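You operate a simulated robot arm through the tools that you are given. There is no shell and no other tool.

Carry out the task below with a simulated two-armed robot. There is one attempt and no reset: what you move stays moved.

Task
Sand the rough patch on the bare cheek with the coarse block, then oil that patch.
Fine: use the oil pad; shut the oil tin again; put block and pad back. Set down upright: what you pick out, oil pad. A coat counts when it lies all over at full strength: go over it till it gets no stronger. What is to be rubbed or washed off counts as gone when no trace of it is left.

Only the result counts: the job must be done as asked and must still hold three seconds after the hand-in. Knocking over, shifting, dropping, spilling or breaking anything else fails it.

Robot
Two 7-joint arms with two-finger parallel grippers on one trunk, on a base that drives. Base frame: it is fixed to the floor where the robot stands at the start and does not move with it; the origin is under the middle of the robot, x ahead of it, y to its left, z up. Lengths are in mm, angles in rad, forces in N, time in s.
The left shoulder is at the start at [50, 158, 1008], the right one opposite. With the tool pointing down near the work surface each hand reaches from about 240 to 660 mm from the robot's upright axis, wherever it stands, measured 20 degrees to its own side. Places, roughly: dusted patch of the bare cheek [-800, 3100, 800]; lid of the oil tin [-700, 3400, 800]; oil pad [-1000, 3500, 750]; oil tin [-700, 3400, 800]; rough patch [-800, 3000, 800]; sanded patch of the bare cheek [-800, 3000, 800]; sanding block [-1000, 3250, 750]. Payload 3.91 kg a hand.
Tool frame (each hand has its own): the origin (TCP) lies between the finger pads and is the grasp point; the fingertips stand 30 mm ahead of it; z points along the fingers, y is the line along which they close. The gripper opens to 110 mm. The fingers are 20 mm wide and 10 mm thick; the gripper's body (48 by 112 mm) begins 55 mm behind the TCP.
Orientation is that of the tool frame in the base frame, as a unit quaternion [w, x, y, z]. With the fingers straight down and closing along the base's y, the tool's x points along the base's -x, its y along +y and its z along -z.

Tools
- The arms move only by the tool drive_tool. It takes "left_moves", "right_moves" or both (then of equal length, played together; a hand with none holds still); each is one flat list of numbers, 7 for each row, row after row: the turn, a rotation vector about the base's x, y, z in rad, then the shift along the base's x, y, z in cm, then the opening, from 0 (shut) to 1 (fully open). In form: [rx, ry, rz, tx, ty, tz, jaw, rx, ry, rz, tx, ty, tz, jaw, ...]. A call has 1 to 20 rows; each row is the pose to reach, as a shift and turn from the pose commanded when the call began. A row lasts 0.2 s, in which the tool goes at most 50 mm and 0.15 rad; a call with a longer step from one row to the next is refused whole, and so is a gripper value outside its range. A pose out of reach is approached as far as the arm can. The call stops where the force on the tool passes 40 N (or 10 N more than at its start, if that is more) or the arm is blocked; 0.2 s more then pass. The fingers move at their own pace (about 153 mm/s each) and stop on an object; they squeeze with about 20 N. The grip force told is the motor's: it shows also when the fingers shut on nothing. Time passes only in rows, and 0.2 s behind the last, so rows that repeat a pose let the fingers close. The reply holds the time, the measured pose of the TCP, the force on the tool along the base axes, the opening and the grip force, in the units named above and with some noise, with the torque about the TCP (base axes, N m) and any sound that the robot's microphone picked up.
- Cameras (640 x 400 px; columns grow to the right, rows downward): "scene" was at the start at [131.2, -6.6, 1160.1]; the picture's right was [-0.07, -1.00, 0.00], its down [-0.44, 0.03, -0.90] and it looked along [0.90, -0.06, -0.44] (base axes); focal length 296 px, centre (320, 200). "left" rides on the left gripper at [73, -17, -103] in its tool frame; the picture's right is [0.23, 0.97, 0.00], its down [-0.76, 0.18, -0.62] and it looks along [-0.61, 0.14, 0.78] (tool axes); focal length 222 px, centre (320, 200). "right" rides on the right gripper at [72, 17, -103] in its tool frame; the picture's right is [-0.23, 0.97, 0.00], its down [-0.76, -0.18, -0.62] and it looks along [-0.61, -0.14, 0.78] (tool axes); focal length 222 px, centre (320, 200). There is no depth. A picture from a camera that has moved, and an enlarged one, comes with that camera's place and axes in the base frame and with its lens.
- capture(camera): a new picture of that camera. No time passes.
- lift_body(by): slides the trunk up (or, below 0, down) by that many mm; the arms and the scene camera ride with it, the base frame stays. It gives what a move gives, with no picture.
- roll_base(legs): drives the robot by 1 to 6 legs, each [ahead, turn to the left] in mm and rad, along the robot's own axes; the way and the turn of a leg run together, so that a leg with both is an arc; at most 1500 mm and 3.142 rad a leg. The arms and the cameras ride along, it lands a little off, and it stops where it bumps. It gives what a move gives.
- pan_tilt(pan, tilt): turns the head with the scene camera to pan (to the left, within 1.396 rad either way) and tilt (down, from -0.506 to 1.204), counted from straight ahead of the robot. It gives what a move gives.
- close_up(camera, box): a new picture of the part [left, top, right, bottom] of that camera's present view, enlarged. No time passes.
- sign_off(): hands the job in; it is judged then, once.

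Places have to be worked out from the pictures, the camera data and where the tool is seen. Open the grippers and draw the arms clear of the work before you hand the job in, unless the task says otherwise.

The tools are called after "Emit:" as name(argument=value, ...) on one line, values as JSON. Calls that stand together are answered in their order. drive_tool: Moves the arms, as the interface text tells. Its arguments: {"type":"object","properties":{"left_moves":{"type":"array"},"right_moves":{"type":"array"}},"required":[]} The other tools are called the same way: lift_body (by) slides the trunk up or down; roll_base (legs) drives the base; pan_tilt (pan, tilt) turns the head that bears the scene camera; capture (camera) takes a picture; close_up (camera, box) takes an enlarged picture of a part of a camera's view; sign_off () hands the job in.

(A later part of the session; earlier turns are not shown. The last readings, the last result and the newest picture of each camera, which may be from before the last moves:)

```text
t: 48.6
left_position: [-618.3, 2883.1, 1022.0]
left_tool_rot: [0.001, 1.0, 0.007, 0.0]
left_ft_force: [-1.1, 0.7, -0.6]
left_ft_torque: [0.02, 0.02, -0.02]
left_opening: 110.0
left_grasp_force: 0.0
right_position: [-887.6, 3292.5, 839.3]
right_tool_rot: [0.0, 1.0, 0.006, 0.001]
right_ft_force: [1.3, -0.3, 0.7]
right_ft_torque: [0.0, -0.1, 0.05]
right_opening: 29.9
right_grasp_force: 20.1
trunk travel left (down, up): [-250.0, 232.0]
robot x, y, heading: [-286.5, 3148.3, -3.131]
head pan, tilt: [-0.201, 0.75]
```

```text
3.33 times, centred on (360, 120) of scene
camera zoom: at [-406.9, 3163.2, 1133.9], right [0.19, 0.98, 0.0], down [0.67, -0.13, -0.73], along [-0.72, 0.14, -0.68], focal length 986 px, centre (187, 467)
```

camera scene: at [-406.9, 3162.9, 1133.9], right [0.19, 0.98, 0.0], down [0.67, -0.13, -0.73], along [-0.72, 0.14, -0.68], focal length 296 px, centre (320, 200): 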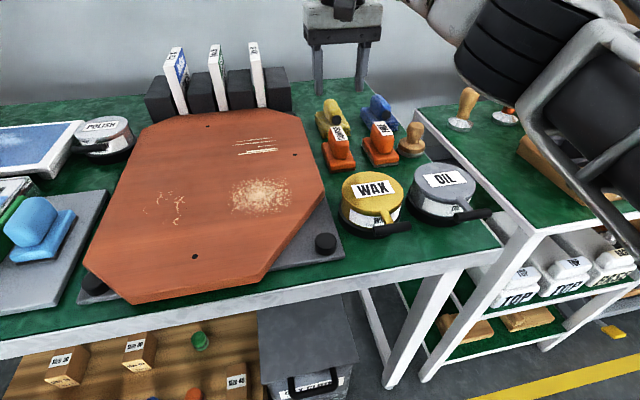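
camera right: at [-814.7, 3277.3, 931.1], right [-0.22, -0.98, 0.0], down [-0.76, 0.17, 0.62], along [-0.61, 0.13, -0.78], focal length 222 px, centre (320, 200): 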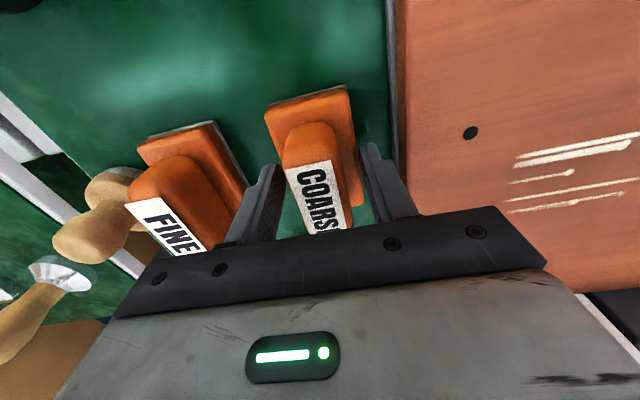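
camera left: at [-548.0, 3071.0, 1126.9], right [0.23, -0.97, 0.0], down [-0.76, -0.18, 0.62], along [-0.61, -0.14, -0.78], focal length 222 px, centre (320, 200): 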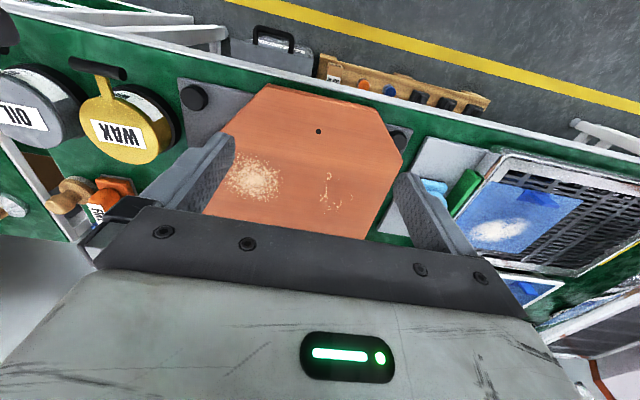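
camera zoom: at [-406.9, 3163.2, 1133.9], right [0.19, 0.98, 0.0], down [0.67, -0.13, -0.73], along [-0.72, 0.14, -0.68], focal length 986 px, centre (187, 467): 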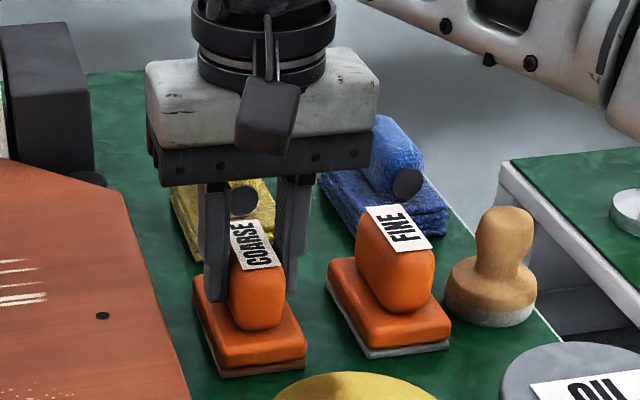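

The handle is gripped (29.9 mm). The block's seat is TCP (-888, 3292.5, 839). I lift it 110 mm and carry it to above the rough patch, about (-772, 2990).

Emit:
drive_tool(right_moves=[0, 0, 0, 0, 0, 2, 0.1, 0, 0, 0, 0, 0, 5, 0.1, 0, 0, 0, 0, 0, 8, 0.1, 0, 0, 0, 0, 0, 11, 0.1, 0, 0, 0, 1.5, -3.8, 11, 0.1, 0, 0, 0, 3, -7.6, 11, 0.1, 0, 0, 0, 4.5, -11.4, 11, 0.1, 0, 0, 0, 6, -15.2, 11, 0.1, 0, 0, 0, 7.5, -19, 11, 0.1, 0, 0, 0, 9, -22.8, 11, 0.1, 0, 0, 0, 10.5, -26.6, 11, 0.1, 0, 0, 0, 11.6, -30.2, 11, 0.1, 0, 0, 0, 11.6, -30.2, 11, 0.1])

Emit:
capture(camera="right")

Emit:
pan_tilt(pan=0.15, tilt=0.75)

Emit:
capture(camera="scene")

```text
t: 51.4
left_position: [-617.7, 2883.7, 1021.7]
left_tool_rot: [0.0, 1.0, 0.008, 0.0]
left_ft_force: [0.2, 0.0, 0.0]
left_ft_torque: [0.03, -0.03, 0.01]
left_opening: 109.8
left_grasp_force: 0.0
right_position: [-778.0, 3016.4, 948.7]
right_tool_rot: [0.001, 1.0, 0.005, 0.001]
right_ft_force: [-0.4, 0.4, -1.8]
right_ft_torque: [0.01, 0.01, -0.02]
right_opening: 29.7
right_grasp_force: 20.2
right hand out of reach, approached as far as the arm can: row 12, 13
trunk travel left (down, up): [-250.0, 232.0]
robot x, y, heading: [-289.6, 3148.7, -3.132]
head pan, tilt: [-0.201, 0.75]
```

```text
taken
camera right: at [-704.4, 3001.4, 1051.7], right [-0.22, -0.98, 0.0], down [-0.76, 0.17, 0.62], along [-0.61, 0.13, -0.78], focal length 222 px, centre (320, 200)
```

right: 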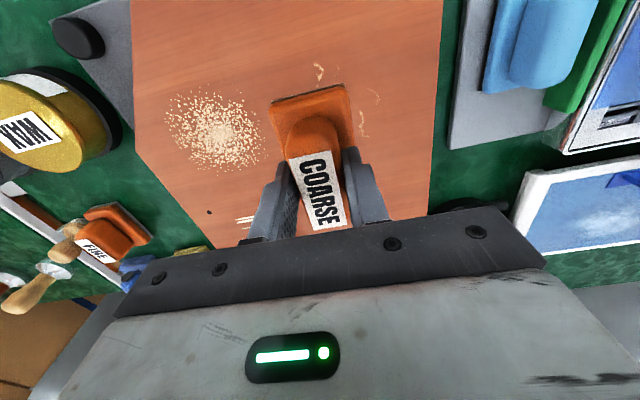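

```text
t: 52.2
left_position: [-618.1, 2882.9, 1021.6]
left_tool_rot: [-0.001, 1.0, 0.006, 0.0]
left_ft_force: [-0.7, 0.4, -0.7]
left_ft_torque: [0.01, 0.01, -0.01]
left_opening: 110.2
left_grasp_force: 0.1
right_position: [-778.7, 3017.7, 948.9]
right_tool_rot: [0.001, 1.0, 0.005, 0.0]
right_ft_force: [-0.1, -0.2, -1.6]
right_ft_torque: [0.02, -0.01, -0.02]
right_opening: 29.4
right_grasp_force: 20.1
trunk travel left (down, up): [-250.0, 232.0]
robot x, y, heading: [-283.9, 3147.1, -3.13]
head pan, tilt: [0.15, 0.75]
```

```text
taken
camera scene: at [-407.4, 3134.2, 1133.9], right [-0.16, 0.99, 0.0], down [0.67, 0.11, -0.73], along [-0.72, -0.12, -0.68], focal length 296 px, centre (320, 200)
```

scene: 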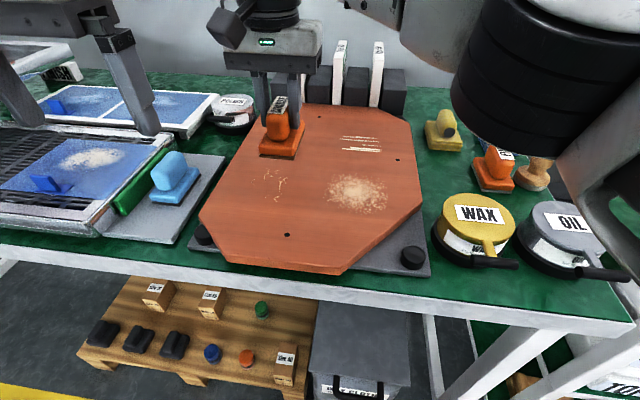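

The arm cannot quite reach y = 2990 at that height, but lower down it should. I lower the hand 45 mm (block bottom still clear of the cheek) and check where it goes.

Emit:
drive_tool(right_moves=[0, 0, 0, 0, 0, -2, 0.1, 0, 0, 0, 0, 0, -4.5, 0.1, 0, 0, 0, 0, 0, -4.5, 0.1])

Emit:
capture(camera="scene")

```text
t: 53.0
left_position: [-618.0, 2884.1, 1023.6]
left_tool_rot: [-0.001, 1.0, 0.007, -0.001]
left_ft_force: [0.5, -0.4, 0.1]
left_ft_torque: [-0.01, -0.01, 0.01]
left_opening: 110.2
left_grasp_force: 0.1
right_position: [-778.5, 3015.7, 903.9]
right_tool_rot: [0.0, 1.0, 0.005, -0.001]
right_ft_force: [-0.1, -0.3, -0.6]
right_ft_torque: [0.03, -0.03, -0.01]
right_opening: 29.6
right_grasp_force: 20.2
trunk travel left (down, up): [-250.0, 232.0]
robot x, y, heading: [-288.2, 3146.1, -3.127]
head pan, tilt: [0.15, 0.75]
```

```text
taken
camera scene: at [-407.4, 3134.2, 1133.9], right [-0.16, 0.99, 0.0], down [0.67, 0.11, -0.73], along [-0.72, -0.12, -0.68], focal length 296 px, centre (320, 200)
```

scene: 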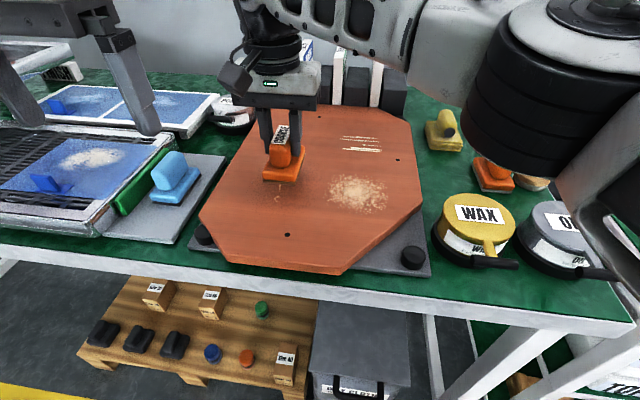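

The command follows the real pose. I now shift the block over the patch centre (-767, 2993) and on to y = 2960 to test reach at this height.

Emit:
drive_tool(right_moves=[0, 0, 0, 1.1, -2.2, 0, 0.1, 0, 0, 0, 1.1, -5.5, 0, 0.1, 0, 0, 0, 1.1, -5.5, 0, 0.1])

```text
t: 53.8
left_position: [-618.2, 2883.3, 1022.7]
left_tool_rot: [-0.001, 1.0, 0.006, 0.0]
left_ft_force: [0.3, 0.0, 0.3]
left_ft_torque: [0.0, -0.01, 0.0]
left_opening: 110.1
left_grasp_force: 0.0
right_position: [-767.8, 3000.4, 902.1]
right_tool_rot: [0.001, 1.0, 0.006, 0.0]
right_ft_force: [-1.0, -0.1, -0.7]
right_ft_torque: [-0.01, -0.02, -0.01]
right_opening: 29.7
right_grasp_force: 20.1
right hand out of reach, approached as far as the arm can: row 1, 2, 3
trunk travel left (down, up): [-250.0, 232.0]
robot x, y, heading: [-285.3, 3144.5, -3.128]
head pan, tilt: [0.15, 0.75]
```

Reach ends at y = 3000 here, so I raise the block and shift the whole base 90 mm further to the robot's left.

Emit:
drive_tool(right_moves=[0, 0, 0, 0, 1, 2.5, 0.1, 0, 0, 0, 0, 2, 5, 0.1, 0, 0, 0, 0, 2, 5, 0.1])

Emit:
roll_base(legs=[[-100, 0], [0, -0.3], [-305, 0], [0, 0.29], [388, 0]])

Emit:
capture(camera="scene")

```text
t: 54.6
left_position: [-617.8, 2883.6, 1021.4]
left_tool_rot: [0.0, 1.0, 0.007, 0.0]
left_ft_force: [-0.4, 0.2, 0.0]
left_ft_torque: [0.01, 0.0, 0.0]
left_opening: 110.1
left_grasp_force: 0.0
right_position: [-768.7, 3021.5, 953.2]
right_tool_rot: [0.0, 1.0, 0.005, 0.0]
right_ft_force: [0.2, 0.1, -1.6]
right_ft_torque: [-0.04, -0.03, -0.02]
right_opening: 29.8
right_grasp_force: 20.0
trunk travel left (down, up): [-250.0, 232.0]
robot x, y, heading: [-282.6, 3145.3, -3.129]
head pan, tilt: [0.15, 0.75]
```

```text
t: 61.4
left_position: [-611.6, 2799.5, 1022.2]
left_tool_rot: [0.0, 1.0, 0.007, 0.0]
left_ft_force: [-0.8, -1.1, -0.7]
left_ft_torque: [0.03, -0.02, 0.0]
left_opening: 109.9
left_grasp_force: 0.0
right_position: [-761.6, 2935.9, 953.3]
right_tool_rot: [0.0, 1.0, 0.005, 0.0]
right_ft_force: [0.6, 0.2, -0.7]
right_ft_torque: [-0.02, 0.0, -0.05]
right_opening: 29.8
right_grasp_force: 19.8
trunk travel left (down, up): [-250.0, 232.0]
robot x, y, heading: [-282.2, 3064.0, -3.13]
head pan, tilt: [0.15, 0.75]
```

```text
taken
camera scene: at [-401.3, 3048.6, 1133.9], right [-0.16, 0.99, 0.0], down [0.67, 0.11, -0.73], along [-0.72, -0.12, -0.68], focal length 296 px, centre (320, 200)
```

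scene: 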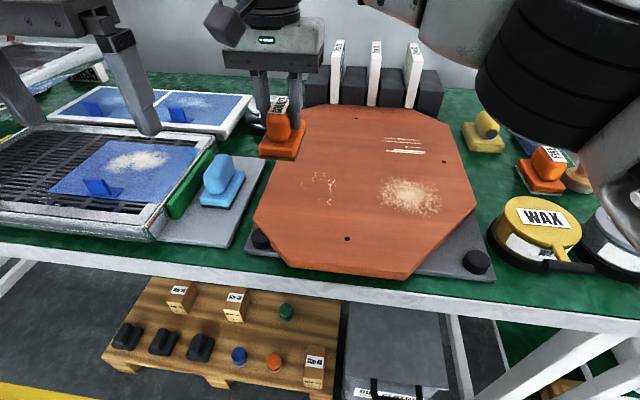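

The patch is now at about (-763, 2998), well within reach. I bring the block over it and lower to z about 900.

Emit:
drive_tool(right_moves=[0, 0, 0, -0.1, 3, -2, 0.1, 0, 0, 0, -0.2, 6.1, -4, 0.1, 0, 0, 0, -0.2, 6.1, -5.3, 0.1, 0, 0, 0, -0.2, 6.1, -5.3, 0.1])

Emit:
capture(camera="scene")

Emit:
capture(camera="right")

```text
t: 62.4
left_position: [-613.2, 2798.2, 1022.0]
left_tool_rot: [-0.001, 1.0, 0.006, 0.0]
left_ft_force: [-0.5, -0.1, 0.1]
left_ft_torque: [0.0, -0.02, -0.01]
left_opening: 110.0
left_grasp_force: 0.1
right_position: [-764.3, 2997.3, 900.8]
right_tool_rot: [0.0, 1.0, 0.004, -0.001]
right_ft_force: [-0.2, -0.1, -1.3]
right_ft_torque: [0.01, -0.02, 0.02]
right_opening: 29.6
right_grasp_force: 19.7
trunk travel left (down, up): [-250.0, 232.0]
robot x, y, heading: [-282.9, 3068.1, -3.13]
head pan, tilt: [0.15, 0.75]
```

```text
taken
camera scene: at [-401.2, 3048.6, 1133.9], right [-0.16, 0.99, 0.0], down [0.67, 0.11, -0.73], along [-0.72, -0.12, -0.68], focal length 296 px, centre (320, 200)
```

scene: 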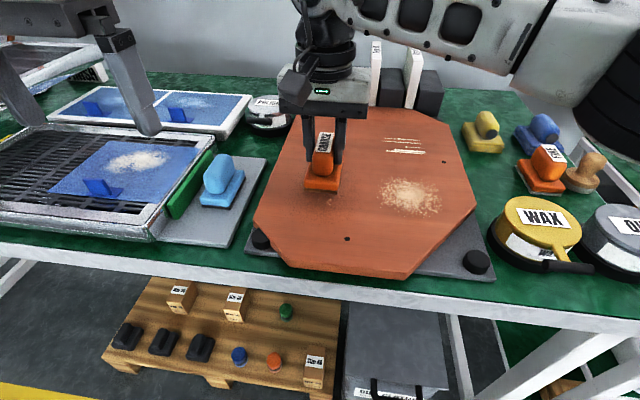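

```text
taken
camera right: at [-690.0, 2980.9, 1003.8], right [-0.22, -0.98, 0.0], down [-0.76, 0.17, 0.62], along [-0.61, 0.14, -0.78], focal length 222 px, centre (320, 200)
```

right: 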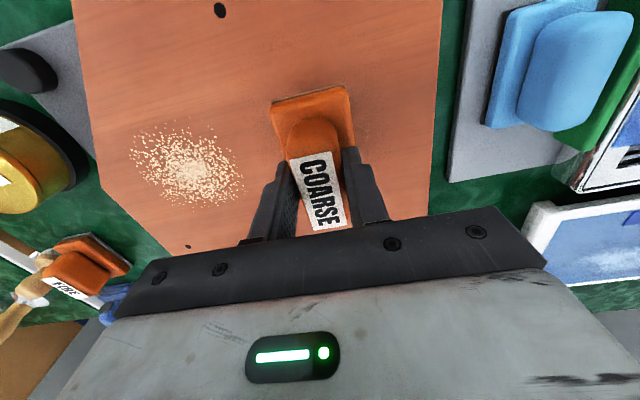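

The block hangs over the patch, about 10 mm above the cheek. I lower it in small steps to find contact.

Emit:
drive_tool(right_moves=[0, 0, 0, 0, 0, -0.3, 0.1, 0, 0, 0, 0, 0, -0.6, 0.1, 0, 0, 0, 0, 0, -0.9, 0.1, 0, 0, 0, 0, 0, -0.9, 0.1])

```text
t: 63.4
left_position: [-613.9, 2800.0, 1021.5]
left_tool_rot: [-0.002, 1.0, 0.005, 0.0]
left_ft_force: [0.3, 0.6, 0.4]
left_ft_torque: [-0.02, 0.0, -0.01]
left_opening: 110.0
left_grasp_force: 0.2
right_position: [-763.7, 2997.7, 891.7]
right_tool_rot: [0.0, 1.0, 0.005, 0.002]
right_ft_force: [-0.4, 0.2, -1.4]
right_ft_torque: [-0.01, 0.0, 0.0]
right_opening: 29.8
right_grasp_force: 19.8
trunk travel left (down, up): [-250.0, 232.0]
robot x, y, heading: [-277.7, 3063.7, -3.131]
head pan, tilt: [0.15, 0.75]
```

No contact yet at TCP z 891.7; I continue down in 2 mm steps.

Emit:
drive_tool(right_moves=[0, 0, 0, 0, 0, -0.2, 0.1, 0, 0, 0, 0, 0, -0.4, 0.1, 0, 0, 0, 0, 0, -0.6, 0.1, 0, 0, 0, 0, 0, -0.6, 0.1])

```text
t: 64.4
left_position: [-612.2, 2798.5, 1021.4]
left_tool_rot: [-0.001, 1.0, 0.006, 0.0]
left_ft_force: [0.3, 0.8, 0.3]
left_ft_torque: [0.01, 0.0, 0.0]
left_opening: 110.2
left_grasp_force: 0.2
right_position: [-764.0, 2998.2, 885.5]
right_tool_rot: [0.0, 1.0, 0.004, 0.0]
right_ft_force: [0.1, 0.5, -0.9]
right_ft_torque: [0.01, -0.03, 0.02]
right_opening: 29.6
right_grasp_force: 20.0
trunk travel left (down, up): [-250.0, 232.0]
robot x, y, heading: [-279.0, 3062.0, -3.128]
head pan, tilt: [0.15, 0.75]
```

Still free at z 885.5; down further.

Emit:
drive_tool(right_moves=[0, 0, 0, 0, 0, -0.2, 0.1, 0, 0, 0, 0, 0, -0.4, 0.1, 0, 0, 0, 0, 0, -0.6, 0.1, 0, 0, 0, 0, 0, -0.6, 0.1])

Emit:
close_up(camera="scene", box=[260, 110, 420, 230])

```text
t: 65.4
left_position: [-612.7, 2798.6, 1022.8]
left_tool_rot: [-0.001, 1.0, 0.006, 0.0]
left_ft_force: [-0.1, 0.0, 0.7]
left_ft_torque: [-0.01, -0.01, 0.0]
left_opening: 109.8
left_grasp_force: 0.1
right_position: [-763.9, 2996.1, 879.8]
right_tool_rot: [-0.001, 1.0, 0.005, 0.002]
right_ft_force: [0.5, -0.7, -0.5]
right_ft_torque: [0.0, 0.0, -0.04]
right_opening: 29.6
right_grasp_force: 19.9
trunk travel left (down, up): [-250.0, 232.0]
robot x, y, heading: [-278.8, 3066.0, -3.132]
head pan, tilt: [0.15, 0.75]
```

```text
3.33 times, centred on (340, 170) of scene
camera zoom: at [-401.2, 3048.6, 1133.9], right [-0.16, 0.99, 0.0], down [0.67, 0.11, -0.73], along [-0.72, -0.12, -0.68], focal length 986 px, centre (253, 300)
```

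zoom: 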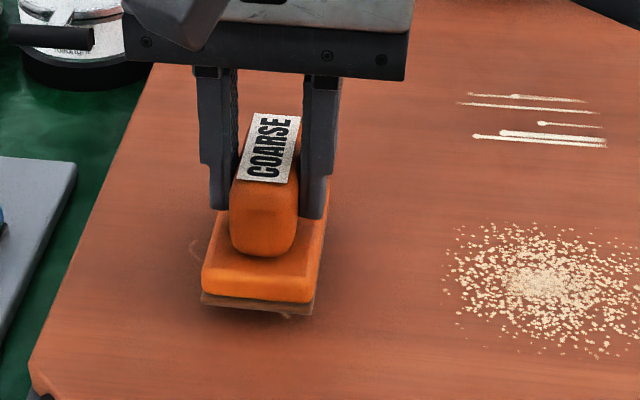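

The shadow shows the block is nearly on the wood. I go on in 1.5 mm steps.

Emit:
drive_tool(right_moves=[0, 0, 0, 0, 0, -0.15, 0.1, 0, 0, 0, 0, 0, -0.3, 0.1, 0, 0, 0, 0, 0, -0.45, 0.1, 0, 0, 0, 0, 0, -0.6, 0.1, 0, 0, 0, 0, 0, -0.6, 0.1])

```text
t: 66.6
left_position: [-613.6, 2799.1, 1021.2]
left_tool_rot: [-0.001, 1.0, 0.006, 0.0]
left_ft_force: [0.3, 0.1, -0.5]
left_ft_torque: [-0.02, -0.01, 0.0]
left_opening: 109.9
left_grasp_force: 0.2
right_position: [-764.6, 2996.9, 873.3]
right_tool_rot: [-0.001, 1.0, 0.004, 0.0]
right_ft_force: [0.4, 0.8, -0.7]
right_ft_torque: [0.05, 0.0, 0.01]
right_opening: 29.8
right_grasp_force: 20.0
trunk travel left (down, up): [-250.0, 232.0]
robot x, y, heading: [-276.6, 3064.8, -3.134]
head pan, tilt: [0.15, 0.75]
```

Still free at 873; continuing downward in small steps.

Emit:
drive_tool(right_moves=[0, 0, 0, 0, 0, -0.15, 0.1, 0, 0, 0, 0, 0, -0.3, 0.1, 0, 0, 0, 0, 0, -0.45, 0.1, 0, 0, 0, 0, 0, -0.6, 0.1, 0, 0, 0, 0, 0, -0.6, 0.1])

Emit:
close_up(camera="scene", box=[260, 110, 420, 230])

```text
t: 67.8
left_position: [-612.0, 2798.0, 1023.7]
left_tool_rot: [0.0, 1.0, 0.006, 0.0]
left_ft_force: [-0.5, -0.5, -0.1]
left_ft_torque: [-0.01, -0.01, 0.01]
left_opening: 110.2
left_grasp_force: 0.1
right_position: [-763.9, 2997.8, 869.8]
right_tool_rot: [0.001, 1.0, 0.003, -0.002]
right_ft_force: [-0.8, -0.1, 16.6]
right_ft_torque: [0.07, -0.17, -0.04]
right_opening: 29.9
right_grasp_force: 20.1
trunk travel left (down, up): [-250.0, 232.0]
robot x, y, heading: [-280.8, 3062.9, -3.13]
head pan, tilt: [0.15, 0.75]
```

```text
3.33 times, centred on (340, 170) of scene
camera zoom: at [-400.1, 3048.8, 1134.3], right [-0.16, 0.99, 0.0], down [0.67, 0.11, -0.73], along [-0.72, -0.12, -0.68], focal length 986 px, centre (253, 300)
```

zoom: 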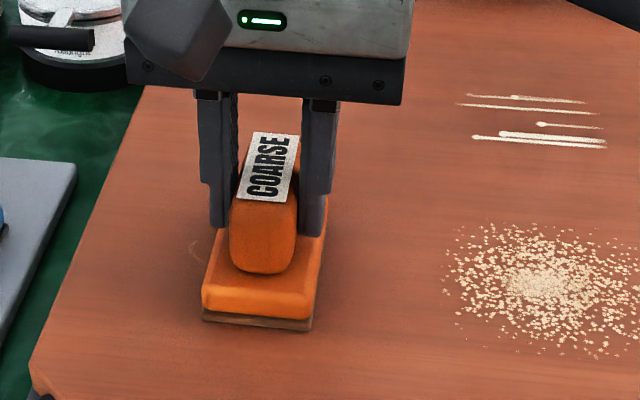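

Contact: 16.6 N at z 870, a good sanding pressure. I sweep the block back and forth over the whole patch and a margin, staying clear of the dust patch and scratches.

Emit:
drive_tool(right_moves=[0, 0, 0, 1.5, 1.5, 0, 0.1, 0, 0, 0, 3, 3, 0, 0.1, 0, 0, 0, -1.5, 3, 0, 0.1, 0, 0, 0, -6, 3, 0, 0.1, 0, 0, 0, -6, 1, 0, 0.1, 0, 0, 0, -1.5, 1, 0, 0.1, 0, 0, 0, 3, 1, 0, 0.1, 0, 0, 0, 3, -1, 0, 0.1, 0, 0, 0, -1.5, -1, 0, 0.1, 0, 0, 0, -6, -1, 0, 0.1, 0, 0, 0, -6, -3, 0, 0.1, 0, 0, 0, -1.5, -3, 0, 0.1, 0, 0, 0, 3, -3, 0, 0.1, 0, 0, 0, 3, -4.5, 0, 0.1, 0, 0, 0, -1.5, -4.5, 0, 0.1, 0, 0, 0, -6, -4.5, 0, 0.1, 0, 0, 0, -4, -2, 0, 0.1, 0, 0, 0, -2, -1, 0, 0.1, 0, 0, 0, 0, 0, 0, 0.1])

Emit:
close_up(camera="scene", box=[260, 110, 420, 230])

```text
t: 71.8
left_position: [-612.6, 2799.1, 1023.1]
left_tool_rot: [0.0, 1.0, 0.006, 0.0]
left_ft_force: [0.1, -0.4, 0.6]
left_ft_torque: [0.01, -0.02, 0.01]
left_opening: 110.0
left_grasp_force: 0.0
right_position: [-765.2, 2996.0, 867.9]
right_tool_rot: [0.0, 1.0, 0.004, -0.001]
right_ft_force: [0.0, -0.1, -1.8]
right_ft_torque: [0.0, 0.0, -0.03]
right_opening: 29.5
right_grasp_force: 20.3
right hand out of reach, approached as far as the arm can: row 11, 16
trunk travel left (down, up): [-250.0, 232.0]
robot x, y, heading: [-279.9, 3064.6, -3.13]
head pan, tilt: [0.15, 0.75]
```

```text
3.33 times, centred on (340, 170) of scene
camera zoom: at [-401.1, 3048.7, 1133.9], right [-0.16, 0.99, 0.0], down [0.67, 0.11, -0.73], along [-0.72, -0.12, -0.68], focal length 986 px, centre (253, 300)
```

zoom: 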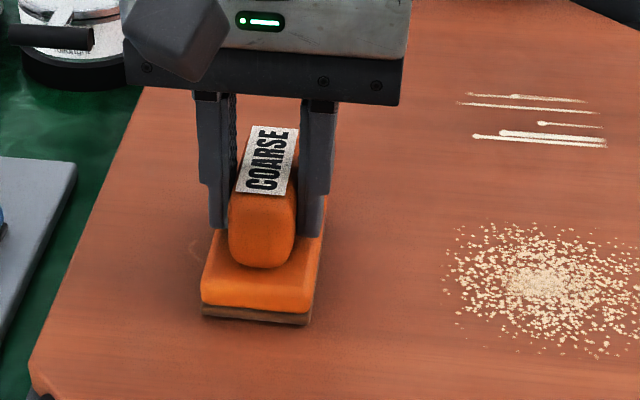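

Force is gone (the handle slid a little in the grip) and a faint mark remains at the left. I lift the block briefly to see how the patch looks.

Emit:
drive_tool(right_moves=[0, 0, 0, 0, 0, 3, 0.1, 0, 0, 0, -4, 0, 6, 0.1, 0, 0, 0, -8, 0, 7, 0.1])

Emit:
close_up(camera="scene", box=[260, 110, 420, 230])

Emit:
capture(camera="scene")

```text
t: 72.6
left_position: [-613.7, 2800.6, 1022.6]
left_tool_rot: [0.001, 1.0, 0.005, 0.0]
left_ft_force: [-0.2, 0.9, -0.3]
left_ft_torque: [-0.06, -0.02, 0.01]
left_opening: 110.1
left_grasp_force: 0.1
right_position: [-830.6, 3000.9, 934.2]
right_tool_rot: [0.001, 1.0, 0.006, 0.001]
right_ft_force: [-0.7, 0.1, -1.9]
right_ft_torque: [-0.07, -0.04, 0.03]
right_opening: 29.7
right_grasp_force: 20.0
right hand out of reach, approached as far as the arm can: row 3
trunk travel left (down, up): [-250.0, 232.0]
robot x, y, heading: [-279.8, 3064.8, -3.126]
head pan, tilt: [0.15, 0.75]
```

```text
3.33 times, centred on (340, 170) of scene
camera zoom: at [-401.9, 3050.2, 1133.8], right [-0.16, 0.99, 0.0], down [0.67, 0.11, -0.73], along [-0.72, -0.12, -0.68], focal length 986 px, centre (253, 300)
```

zoom: 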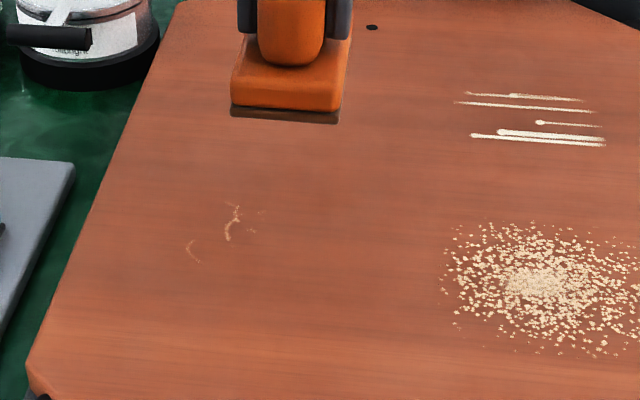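

```text
taken
camera scene: at [-401.9, 3050.2, 1133.8], right [-0.16, 0.99, 0.0], down [0.67, 0.11, -0.73], along [-0.72, -0.12, -0.68], focal length 296 px, centre (320, 200)
```

scene: 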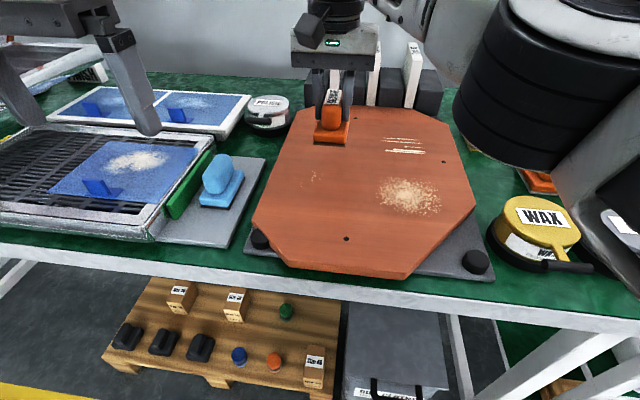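

The lower and right parts are sanded off; what remains lies at about x -825..-780, y 2950..2990. I set the block down at (-795, 2973) and press again.

Emit:
drive_tool(right_moves=[0, 0, 0, 3.5, -2.8, -3, 0.1, 0, 0, 0, 3.5, -2.8, -5.5, 0.1, 0, 0, 0, 3.5, -2.8, -6.3, 0.1, 0, 0, 0, 3.5, -2.8, -6.6, 0.1, 0, 0, 0, 3.5, -2.8, -6.8, 0.1, 0, 0, 0, 3.5, -2.8, -6.8, 0.1])

```text
refused: row 1 steps farther than a row can; nothing moved
```

The first step was too long; I split it.

Emit:
drive_tool(right_moves=[0, 0, 0, 2, -1.5, -3, 0.1, 0, 0, 0, 3.5, -2.8, -5.5, 0.1, 0, 0, 0, 3.5, -2.8, -6.3, 0.1, 0, 0, 0, 3.5, -2.8, -6.6, 0.1, 0, 0, 0, 3.5, -2.8, -6.8, 0.1, 0, 0, 0, 3.5, -2.8, -6.8, 0.1])

```text
t: 74.0
left_position: [-612.9, 2798.3, 1022.1]
left_tool_rot: [-0.001, 1.0, 0.006, -0.001]
left_ft_force: [0.9, -0.6, 0.2]
left_ft_torque: [0.02, -0.02, -0.01]
left_opening: 110.2
left_grasp_force: 0.0
right_position: [-794.8, 2972.3, 866.3]
right_tool_rot: [0.0, 1.0, 0.004, -0.001]
right_ft_force: [0.7, 0.0, -1.5]
right_ft_torque: [0.0, 0.01, -0.02]
right_opening: 29.7
right_grasp_force: 20.3
trunk travel left (down, up): [-250.0, 232.0]
robot x, y, heading: [-274.5, 3066.2, -3.13]
head pan, tilt: [0.15, 0.75]
```

Not yet touching at 866.3; I go down 3 mm more.

Emit:
drive_tool(right_moves=[0, 0, 0, 0, 0, -0.15, 0.1, 0, 0, 0, 0, 0, -0.3, 0.1, 0, 0, 0, 0, 0, -0.3, 0.1])

```text
t: 74.8
left_position: [-611.9, 2799.5, 1023.6]
left_tool_rot: [-0.001, 1.0, 0.006, -0.001]
left_ft_force: [0.1, 0.9, 0.1]
left_ft_torque: [0.03, 0.01, -0.02]
left_opening: 110.2
left_grasp_force: 0.0
right_position: [-794.4, 2973.0, 864.1]
right_tool_rot: [0.001, 1.0, 0.005, -0.002]
right_ft_force: [-2.6, -3.7, 17.3]
right_ft_torque: [0.21, 0.01, 0.05]
right_opening: 30.0
right_grasp_force: 19.7
trunk travel left (down, up): [-250.0, 232.0]
robot x, y, heading: [-279.2, 3064.3, -3.133]
head pan, tilt: [0.15, 0.75]
```

17 N again. I rub in short strokes over the remaining area, with a slight progressive push down to make up for slip.

Emit:
drive_tool(right_moves=[0, 0, 0, 2, 0, 0, 0.1, 0, 0, 0, -1.5, 0, -0.05, 0.1, 0, 0, 0, 2, -1, -0.05, 0.1, 0, 0, 0, -1.5, -1, -0.1, 0.1, 0, 0, 0, 2, -2, -0.1, 0.1, 0, 0, 0, -1, -2, -0.15, 0.1, 0, 0, 0, 2, -1, -0.15, 0.1, 0, 0, 0, -1.5, -1, -0.2, 0.1, 0, 0, 0, 2, 0, -0.2, 0.1, 0, 0, 0, -1.5, 0, -0.25, 0.1, 0, 0, 0, 2, 1, -0.25, 0.1, 0, 0, 0, -1.5, 1, -0.3, 0.1, 0, 0, 0, 2, 0, -0.3, 0.1, 0, 0, 0, -1.5, 0, -0.3, 0.1, 0, 0, 0, 2, -1, -0.3, 0.1, 0, 0, 0, -1.5, -1, -0.3, 0.1, 0, 0, 0, 0, 0, -0.3, 0.1])

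```text
t: 78.4
left_position: [-611.8, 2798.0, 1022.4]
left_tool_rot: [0.0, 1.0, 0.006, 0.0]
left_ft_force: [0.1, -1.2, 0.3]
left_ft_torque: [0.01, 0.0, 0.03]
left_opening: 109.9
left_grasp_force: 0.0
right_position: [-797.3, 2971.3, 860.1]
right_tool_rot: [0.002, 1.0, 0.003, -0.003]
right_ft_force: [-8.6, -7.8, 17.0]
right_ft_torque: [-0.11, -0.18, -0.12]
right_opening: 29.6
right_grasp_force: 20.0
trunk travel left (down, up): [-250.0, 232.0]
robot x, y, heading: [-282.0, 3064.1, -3.132]
head pan, tilt: [0.15, 0.75]
```

Still 17 N of pressure. I lift the block aside and look at the patch.

Emit:
drive_tool(right_moves=[0, 0, 0, 0, 0, 3, 0.1, 0, 0, 0, 0, 4, 5, 0.1, 0, 0, 0, -2, 8, 7, 0.1, 0, 0, 0, -3, 10, 8, 0.1])

Emit:
close_up(camera="scene", box=[260, 110, 420, 230])

Emit:
capture(camera="scene")

```text
t: 79.4
left_position: [-612.2, 2799.5, 1022.2]
left_tool_rot: [0.0, 1.0, 0.007, 0.0]
left_ft_force: [-0.5, 0.1, 0.5]
left_ft_torque: [0.01, 0.02, 0.01]
left_opening: 110.0
left_grasp_force: 0.0
right_position: [-826.5, 3072.3, 939.8]
right_tool_rot: [0.001, 1.0, 0.005, 0.001]
right_ft_force: [-0.3, -0.6, -0.1]
right_ft_torque: [0.0, -0.02, -0.02]
right_opening: 29.5
right_grasp_force: 19.8
trunk travel left (down, up): [-250.0, 232.0]
robot x, y, heading: [-278.7, 3063.6, -3.134]
head pan, tilt: [0.15, 0.75]
```

```text
3.33 times, centred on (340, 170) of scene
camera zoom: at [-401.1, 3048.7, 1133.9], right [-0.16, 0.99, 0.0], down [0.67, 0.11, -0.73], along [-0.72, -0.12, -0.68], focal length 986 px, centre (253, 300)
```

zoom: 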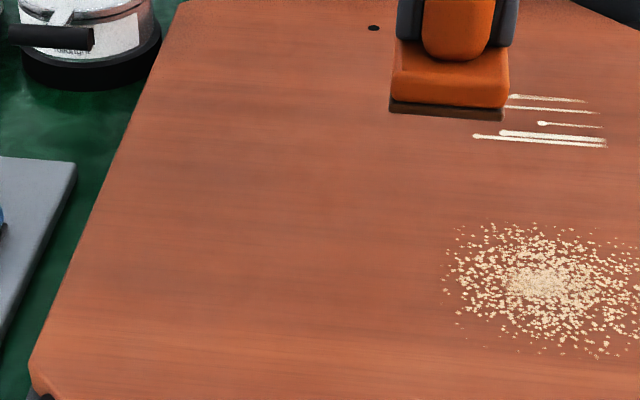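

```text
taken
camera scene: at [-401.1, 3048.7, 1133.9], right [-0.16, 0.99, 0.0], down [0.67, 0.11, -0.73], along [-0.72, -0.12, -0.68], focal length 296 px, centre (320, 200)
```

scene: 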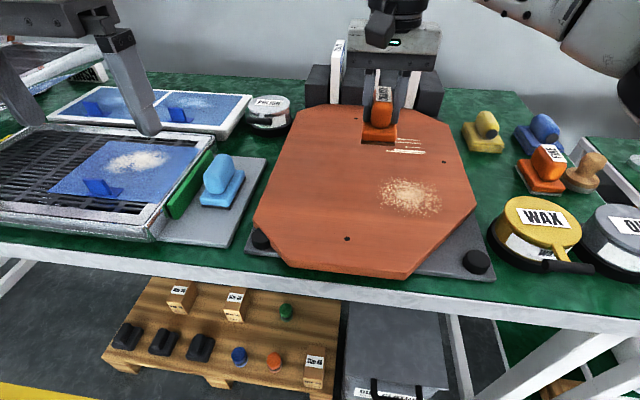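

The marks seem gone. I enlarge the patch strongly to look for faint traces, also through the left-hand camera if it sees it.

Emit:
close_up(camera="scene", box=[290, 150, 370, 215])

Emit:
capture(camera="left")

Emit:
capture(camera="right")

```text
6.15 times, centred on (330, 182) of scene
camera zoom: at [-401.1, 3048.7, 1133.9], right [-0.16, 0.99, 0.0], down [0.67, 0.11, -0.73], along [-0.72, -0.12, -0.68], focal length 1820 px, centre (258, 308)
```

zoom: 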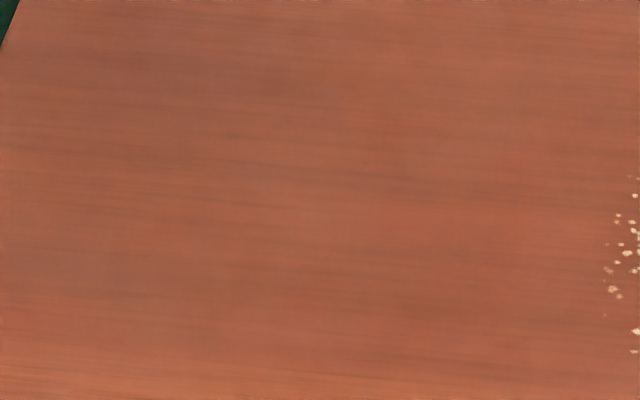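

```text
taken
camera left: at [-539.8, 2817.0, 1125.6], right [0.24, -0.97, 0.0], down [-0.76, -0.19, 0.62], along [-0.61, -0.15, -0.78], focal length 222 px, centre (320, 200)
```

left: 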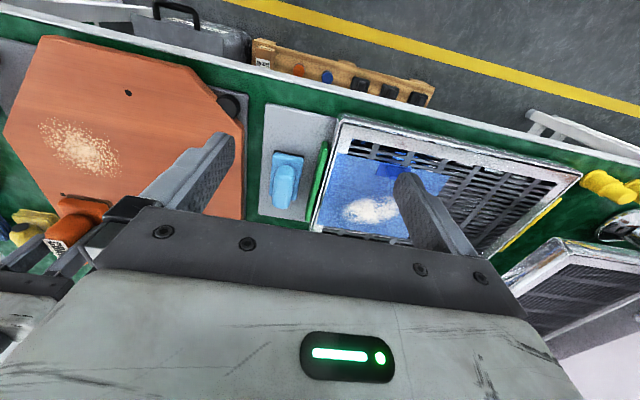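

```text
taken
camera right: at [-753.2, 3057.6, 1043.2], right [-0.22, -0.98, 0.0], down [-0.76, 0.17, 0.62], along [-0.61, 0.14, -0.78], focal length 222 px, centre (320, 200)
```

right: 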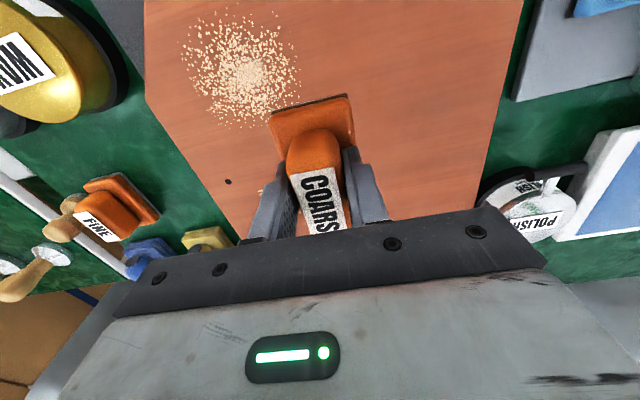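

No trace is visible, but the first pass lost pressure, so I make one more full pass over the original extent of the patch to be safe.

Emit:
drive_tool(right_moves=[0, 0, 0, 2, -3, -2, 0.1, 0, 0, 0, 3.5, -6, -4, 0.1, 0, 0, 0, 4.6, -8.7, -6.5, 0.1, 0, 0, 0, 4.6, -8.7, -7.5, 0.1, 0, 0, 0, 4.6, -8.7, -7.8, 0.1, 0, 0, 0, 4.6, -8.7, -8.0, 0.1, 0, 0, 0, 4.6, -8.7, -8.0, 0.1])

```text
t: 81.0
left_position: [-612.1, 2799.4, 1023.2]
left_tool_rot: [0.0, 1.0, 0.005, -0.001]
left_ft_force: [0.2, -0.4, 1.2]
left_ft_torque: [0.01, -0.01, 0.02]
left_opening: 109.9
left_grasp_force: 0.1
right_position: [-777.7, 2985.5, 861.7]
right_tool_rot: [0.001, 1.0, 0.004, -0.001]
right_ft_force: [-0.4, -1.7, 13.5]
right_ft_torque: [0.13, -0.25, -0.05]
right_opening: 29.8
right_grasp_force: 20.0
trunk travel left (down, up): [-250.0, 232.0]
robot x, y, heading: [-280.1, 3060.6, -3.132]
head pan, tilt: [0.15, 0.75]
```

Contact with 13.5 N. I sweep the whole patch area again with a slow extra push.

Emit:
drive_tool(right_moves=[0, 0, 0, 2, 2, 0, 0.1, 0, 0, 0, 4, 3.5, 0, 0.1, 0, 0, 0, 0, 3.5, -0.05, 0.1, 0, 0, 0, -4, 3.5, -0.05, 0.1, 0, 0, 0, -4, 1.5, -0.05, 0.1, 0, 0, 0, 0, 1.5, -0.1, 0.1, 0, 0, 0, 4, 1.5, -0.1, 0.1, 0, 0, 0, 4, -0.5, -0.1, 0.1, 0, 0, 0, 0, -0.5, -0.15, 0.1, 0, 0, 0, -4, -0.5, -0.15, 0.1, 0, 0, 0, -2.5, -2, -0.15, 0.1, 0, 0, 0, 1, -2, -0.2, 0.1, 0, 0, 0, 4, -2, -0.2, 0.1, 0, 0, 0, 4, -3.5, -0.2, 0.1, 0, 0, 0, 0, -3.5, -0.2, 0.1, 0, 0, 0, -2, -3, -0.2, 0.1, 0, 0, 0, 0, 0, -0.2, 0.1])

```text
t: 84.6
left_position: [-611.5, 2798.2, 1021.9]
left_tool_rot: [0.0, 1.0, 0.005, -0.001]
left_ft_force: [0.1, 0.4, 0.3]
left_ft_torque: [0.02, 0.01, 0.04]
left_opening: 110.4
left_grasp_force: 0.1
right_position: [-781.4, 2986.5, 860.6]
right_tool_rot: [0.003, 1.0, 0.004, -0.006]
right_ft_force: [-10.9, -13.4, 30.7]
right_ft_torque: [0.09, 0.05, 0.06]
right_opening: 30.0
right_grasp_force: 20.3
trunk travel left (down, up): [-250.0, 232.0]
robot x, y, heading: [-277.3, 3063.6, -3.131]
head pan, tilt: [0.15, 0.75]
```

Sanding done with firm pressure. I lift the block, check the patch once more, and drive the base back to about y = 3147 so the right hand can return the block.

Emit:
drive_tool(right_moves=[0, 0, 0, 0, 0, 3, 0.1, 0, 0, 0, 1, 3, 6, 0.1, 0, 0, 0, 2, 7, 9, 0.1, 0, 0, 0, 3, 11, 9, 0.1, 0, 0, 0, 3, 11, 9, 0.1])

Emit:
close_up(camera="scene", box=[260, 130, 420, 230])

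Emit:
roll_base(legs=[[-100, 0], [0, 0.3], [-281, 0], [0, -0.305], [374, 0]])

Emit:
pan_tilt(pan=-0.2, tilt=0.75)

Emit:
capture(camera="scene")

Emit:
capture(camera="right")

```text
refused: row 3 steps farther than a row can; nothing moved
```

```text
4.00 times, centred on (340, 180) of scene
camera zoom: at [-400.3, 3047.8, 1134.1], right [-0.16, 0.99, 0.0], down [0.67, 0.11, -0.73], along [-0.72, -0.12, -0.68], focal length 1183 px, centre (240, 280)
```

zoom: 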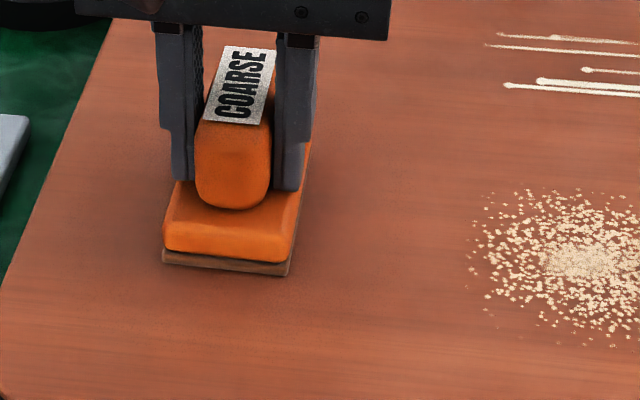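

```text
t: 85.3
left_position: [-603.8, 2798.9, 1021.4]
left_tool_rot: [0.0, 1.0, 0.007, 0.0]
left_ft_force: [0.6, 0.2, -0.2]
left_ft_torque: [0.0, -0.03, 0.02]
left_opening: 110.2
left_grasp_force: 0.0
right_position: [-776.3, 2988.7, 861.0]
right_tool_rot: [0.002, 1.0, 0.001, -0.01]
right_ft_force: [-0.8, 0.6, -1.2]
right_ft_torque: [0.0, -0.03, 0.01]
right_opening: 29.8
right_grasp_force: 20.1
trunk travel left (down, up): [-250.0, 232.0]
robot x, y, heading: [-276.4, 3064.7, -3.132]
head pan, tilt: [0.15, 0.75]
stopped in leg 1: the force on the tool passed its limit at 48 N (the readings are from after the stop); the commanded pose is now the measured one
```

```text
t: 86.2
left_position: [-603.6, 2798.7, 1021.7]
left_tool_rot: [-0.001, 1.0, 0.006, 0.0]
left_ft_force: [-0.5, 0.3, -0.5]
left_ft_torque: [0.02, 0.01, 0.02]
left_opening: 110.1
left_grasp_force: 0.1
right_position: [-776.5, 2987.7, 861.5]
right_tool_rot: [0.003, 1.0, -0.001, -0.01]
right_ft_force: [-0.1, 0.4, -1.2]
right_ft_torque: [0.0, -0.01, -0.02]
right_opening: 29.4
right_grasp_force: 19.8
trunk travel left (down, up): [-250.0, 232.0]
robot x, y, heading: [-272.2, 3063.1, -3.13]
head pan, tilt: [-0.201, 0.75]
```

```text
taken
camera scene: at [-392.4, 3077.5, 1133.9], right [0.19, 0.98, 0.0], down [0.67, -0.13, -0.73], along [-0.72, 0.14, -0.68], focal length 296 px, centre (320, 200)
```

scene: 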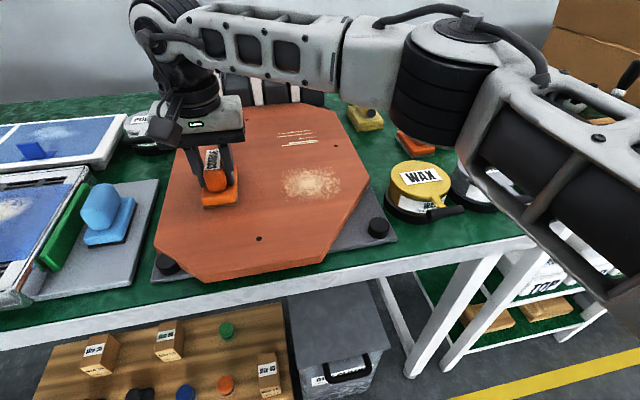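

```text
taken
camera right: at [-701.6, 2972.3, 963.4], right [-0.23, -0.97, 0.01], down [-0.75, 0.18, 0.64], along [-0.62, 0.14, -0.77], focal length 222 px, centre (320, 200)
```

right: 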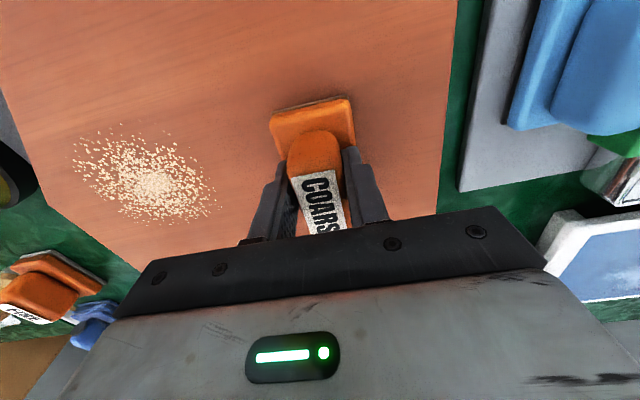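

The lift was refused, so the base drive stopped itself on the force limit after a few mm; no harm is visible, and the block still lies on the cheek. Now I lift properly, in smaller steps.

Emit:
drive_tool(right_moves=[0, 0, 0, 0, 0, 3, 0.1, 0, 0, 0, 1, 2, 6, 0.1, 0, 0, 0, 2, 5, 9, 0.1, 0, 0, 0, 3, 9, 9, 0.1, 0, 0, 0, 3, 9, 9, 0.1])

Emit:
capture(camera="scene")

```text
t: 87.4
left_position: [-604.3, 2798.9, 1021.1]
left_tool_rot: [-0.001, 1.0, 0.006, 0.0]
left_ft_force: [0.2, 0.0, -0.1]
left_ft_torque: [0.03, 0.01, -0.01]
left_opening: 109.9
left_grasp_force: 0.0
right_position: [-748.1, 3078.5, 952.4]
right_tool_rot: [0.003, 1.0, 0.0, -0.01]
right_ft_force: [-0.3, 0.6, -1.0]
right_ft_torque: [-0.01, -0.05, 0.03]
right_opening: 29.9
right_grasp_force: 19.6
trunk travel left (down, up): [-250.0, 232.0]
robot x, y, heading: [-270.5, 3060.8, -3.133]
head pan, tilt: [-0.201, 0.75]
```

```text
taken
camera scene: at [-392.4, 3077.6, 1133.9], right [0.19, 0.98, 0.0], down [0.67, -0.13, -0.73], along [-0.72, 0.14, -0.68], focal length 296 px, centre (320, 200)
```

scene: 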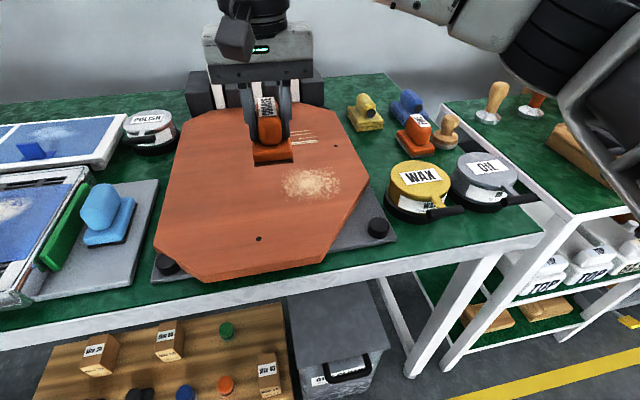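

The patch is clean and nothing has shifted. Now I drive the base back to about y = 3147.

Emit:
roll_base(legs=[[-100, 0], [0, 0.3], [-285, 0], [0, -0.31], [384, 0]])

```text
t: 94.1
left_position: [-618.2, 2889.6, 1022.0]
left_tool_rot: [0.0, 1.0, 0.002, 0.0]
left_ft_force: [0.8, -0.6, 0.0]
left_ft_torque: [0.02, 0.02, -0.02]
left_opening: 109.9
left_grasp_force: 0.0
right_position: [-758.7, 3170.8, 952.1]
right_tool_rot: [0.004, 1.0, -0.004, -0.01]
right_ft_force: [0.5, 0.2, -0.7]
right_ft_torque: [0.02, -0.01, -0.02]
right_opening: 30.0
right_grasp_force: 20.2
trunk travel left (down, up): [-250.0, 232.0]
robot x, y, heading: [-286.0, 3152.9, -3.145]
head pan, tilt: [-0.201, 0.75]
```

The base is at (-286, 3153). I carry the block back above its place, (-888, 3292.5), and check before lowering.

Emit:
drive_tool(right_moves=[0, 0, 0.01, -3.2, 3, 0, 0.1, 0, 0, 0.02, -6.4, 6, 0, 0.1, 0, 0, 0.02, -9.6, 9, 0, 0.1, 0, 0, 0.02, -12.9, 12.2, 0, 0.1, 0, 0, 0.02, -12.9, 12.2, -3, 0.1, 0, 0, 0.02, -12.9, 12.2, -6, 0.1, 0, 0, 0.02, -12.9, 12.2, -8, 0.1, 0, 0, 0.02, -12.9, 12.2, -8, 0.1])

Emit:
capture(camera="right")

Emit:
close_up(camera="scene", box=[280, 60, 440, 180])

```text
t: 95.9
left_position: [-617.9, 2889.4, 1022.1]
left_tool_rot: [-0.001, 1.0, 0.002, -0.001]
left_ft_force: [0.0, 0.6, -0.2]
left_ft_torque: [-0.01, -0.01, -0.02]
left_opening: 109.9
left_grasp_force: 0.0
right_position: [-886.9, 3293.5, 871.3]
right_tool_rot: [0.001, 1.0, 0.006, -0.009]
right_ft_force: [-0.9, 0.2, -1.7]
right_ft_torque: [0.02, -0.01, 0.01]
right_opening: 29.6
right_grasp_force: 19.6
trunk travel left (down, up): [-250.0, 232.0]
robot x, y, heading: [-283.9, 3149.9, -3.146]
head pan, tilt: [-0.201, 0.75]
```

```text
taken
camera right: at [-811.5, 3277.6, 973.0], right [-0.22, -0.98, 0.01], down [-0.75, 0.17, 0.64], along [-0.62, 0.13, -0.77], focal length 222 px, centre (320, 200)
```

right: 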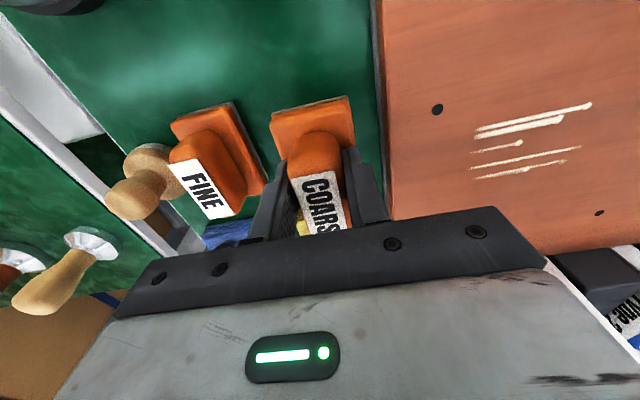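

```text
3.33 times, centred on (360, 120) of scene
camera zoom: at [-404.0, 3166.4, 1133.9], right [0.2, 0.98, 0.0], down [0.67, -0.14, -0.73], along [-0.72, 0.15, -0.68], focal length 986 px, centre (187, 467)
```

zoom: 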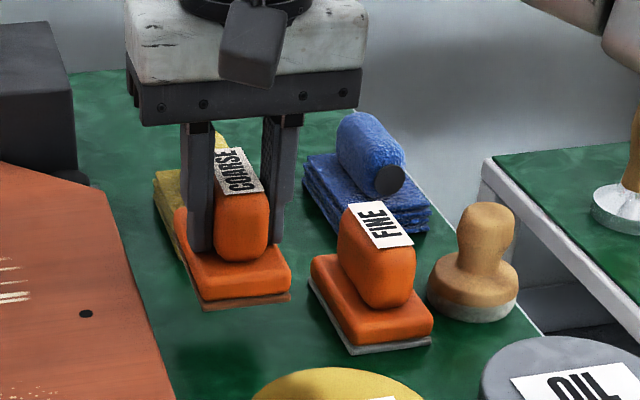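

The block hangs over its place, aligned. I lower it gently, expecting contact near TCP z 831.

Emit:
drive_tool(right_moves=[0, 0, 0, 0, 0, -2, 0.1, 0, 0, 0, 0, 0, -3.4, 0.1, 0, 0, 0, 0, 0, -3.7, 0.1, 0, 0, 0, 0, 0, -3.9, 0.1, 0, 0, 0, 0, 0, -4.0, 0.1, 0, 0, 0, 0, 0, -4.0, 0.1])

```text
t: 97.3
left_position: [-618.2, 2888.8, 1022.0]
left_tool_rot: [-0.001, 1.0, 0.001, 0.001]
left_ft_force: [-1.3, -0.2, -0.3]
left_ft_torque: [0.01, 0.01, 0.0]
left_opening: 110.1
left_grasp_force: 0.1
right_position: [-888.9, 3293.2, 831.9]
right_tool_rot: [0.004, 1.0, 0.006, -0.01]
right_ft_force: [-1.2, -0.4, -1.5]
right_ft_torque: [0.0, 0.01, 0.0]
right_opening: 29.8
right_grasp_force: 19.7
trunk travel left (down, up): [-250.0, 232.0]
robot x, y, heading: [-283.6, 3146.4, -3.142]
head pan, tilt: [-0.201, 0.75]
```

Not yet touching; I go on in 1 mm steps.

Emit:
drive_tool(right_moves=[0, 0, 0, 0, 0, -0.1, 0.1, 0, 0, 0, 0, 0, -0.2, 0.1, 0, 0, 0, 0, 0, -0.3, 0.1, 0, 0, 0, 0, 0, -0.3, 0.1])

```text
t: 98.3
left_position: [-616.9, 2888.8, 1021.8]
left_tool_rot: [0.0, 1.0, 0.002, -0.001]
left_ft_force: [0.5, -0.1, -0.2]
left_ft_torque: [0.01, -0.02, -0.02]
left_opening: 110.0
left_grasp_force: 0.0
right_position: [-888.4, 3293.2, 831.3]
right_tool_rot: [0.003, 1.0, 0.006, -0.012]
right_ft_force: [-2.8, -0.2, 14.9]
right_ft_torque: [0.34, -0.41, -0.03]
right_opening: 29.6
right_grasp_force: 19.8
trunk travel left (down, up): [-250.0, 232.0]
robot x, y, heading: [-283.9, 3152.9, -3.138]
head pan, tilt: [-0.201, 0.75]
```

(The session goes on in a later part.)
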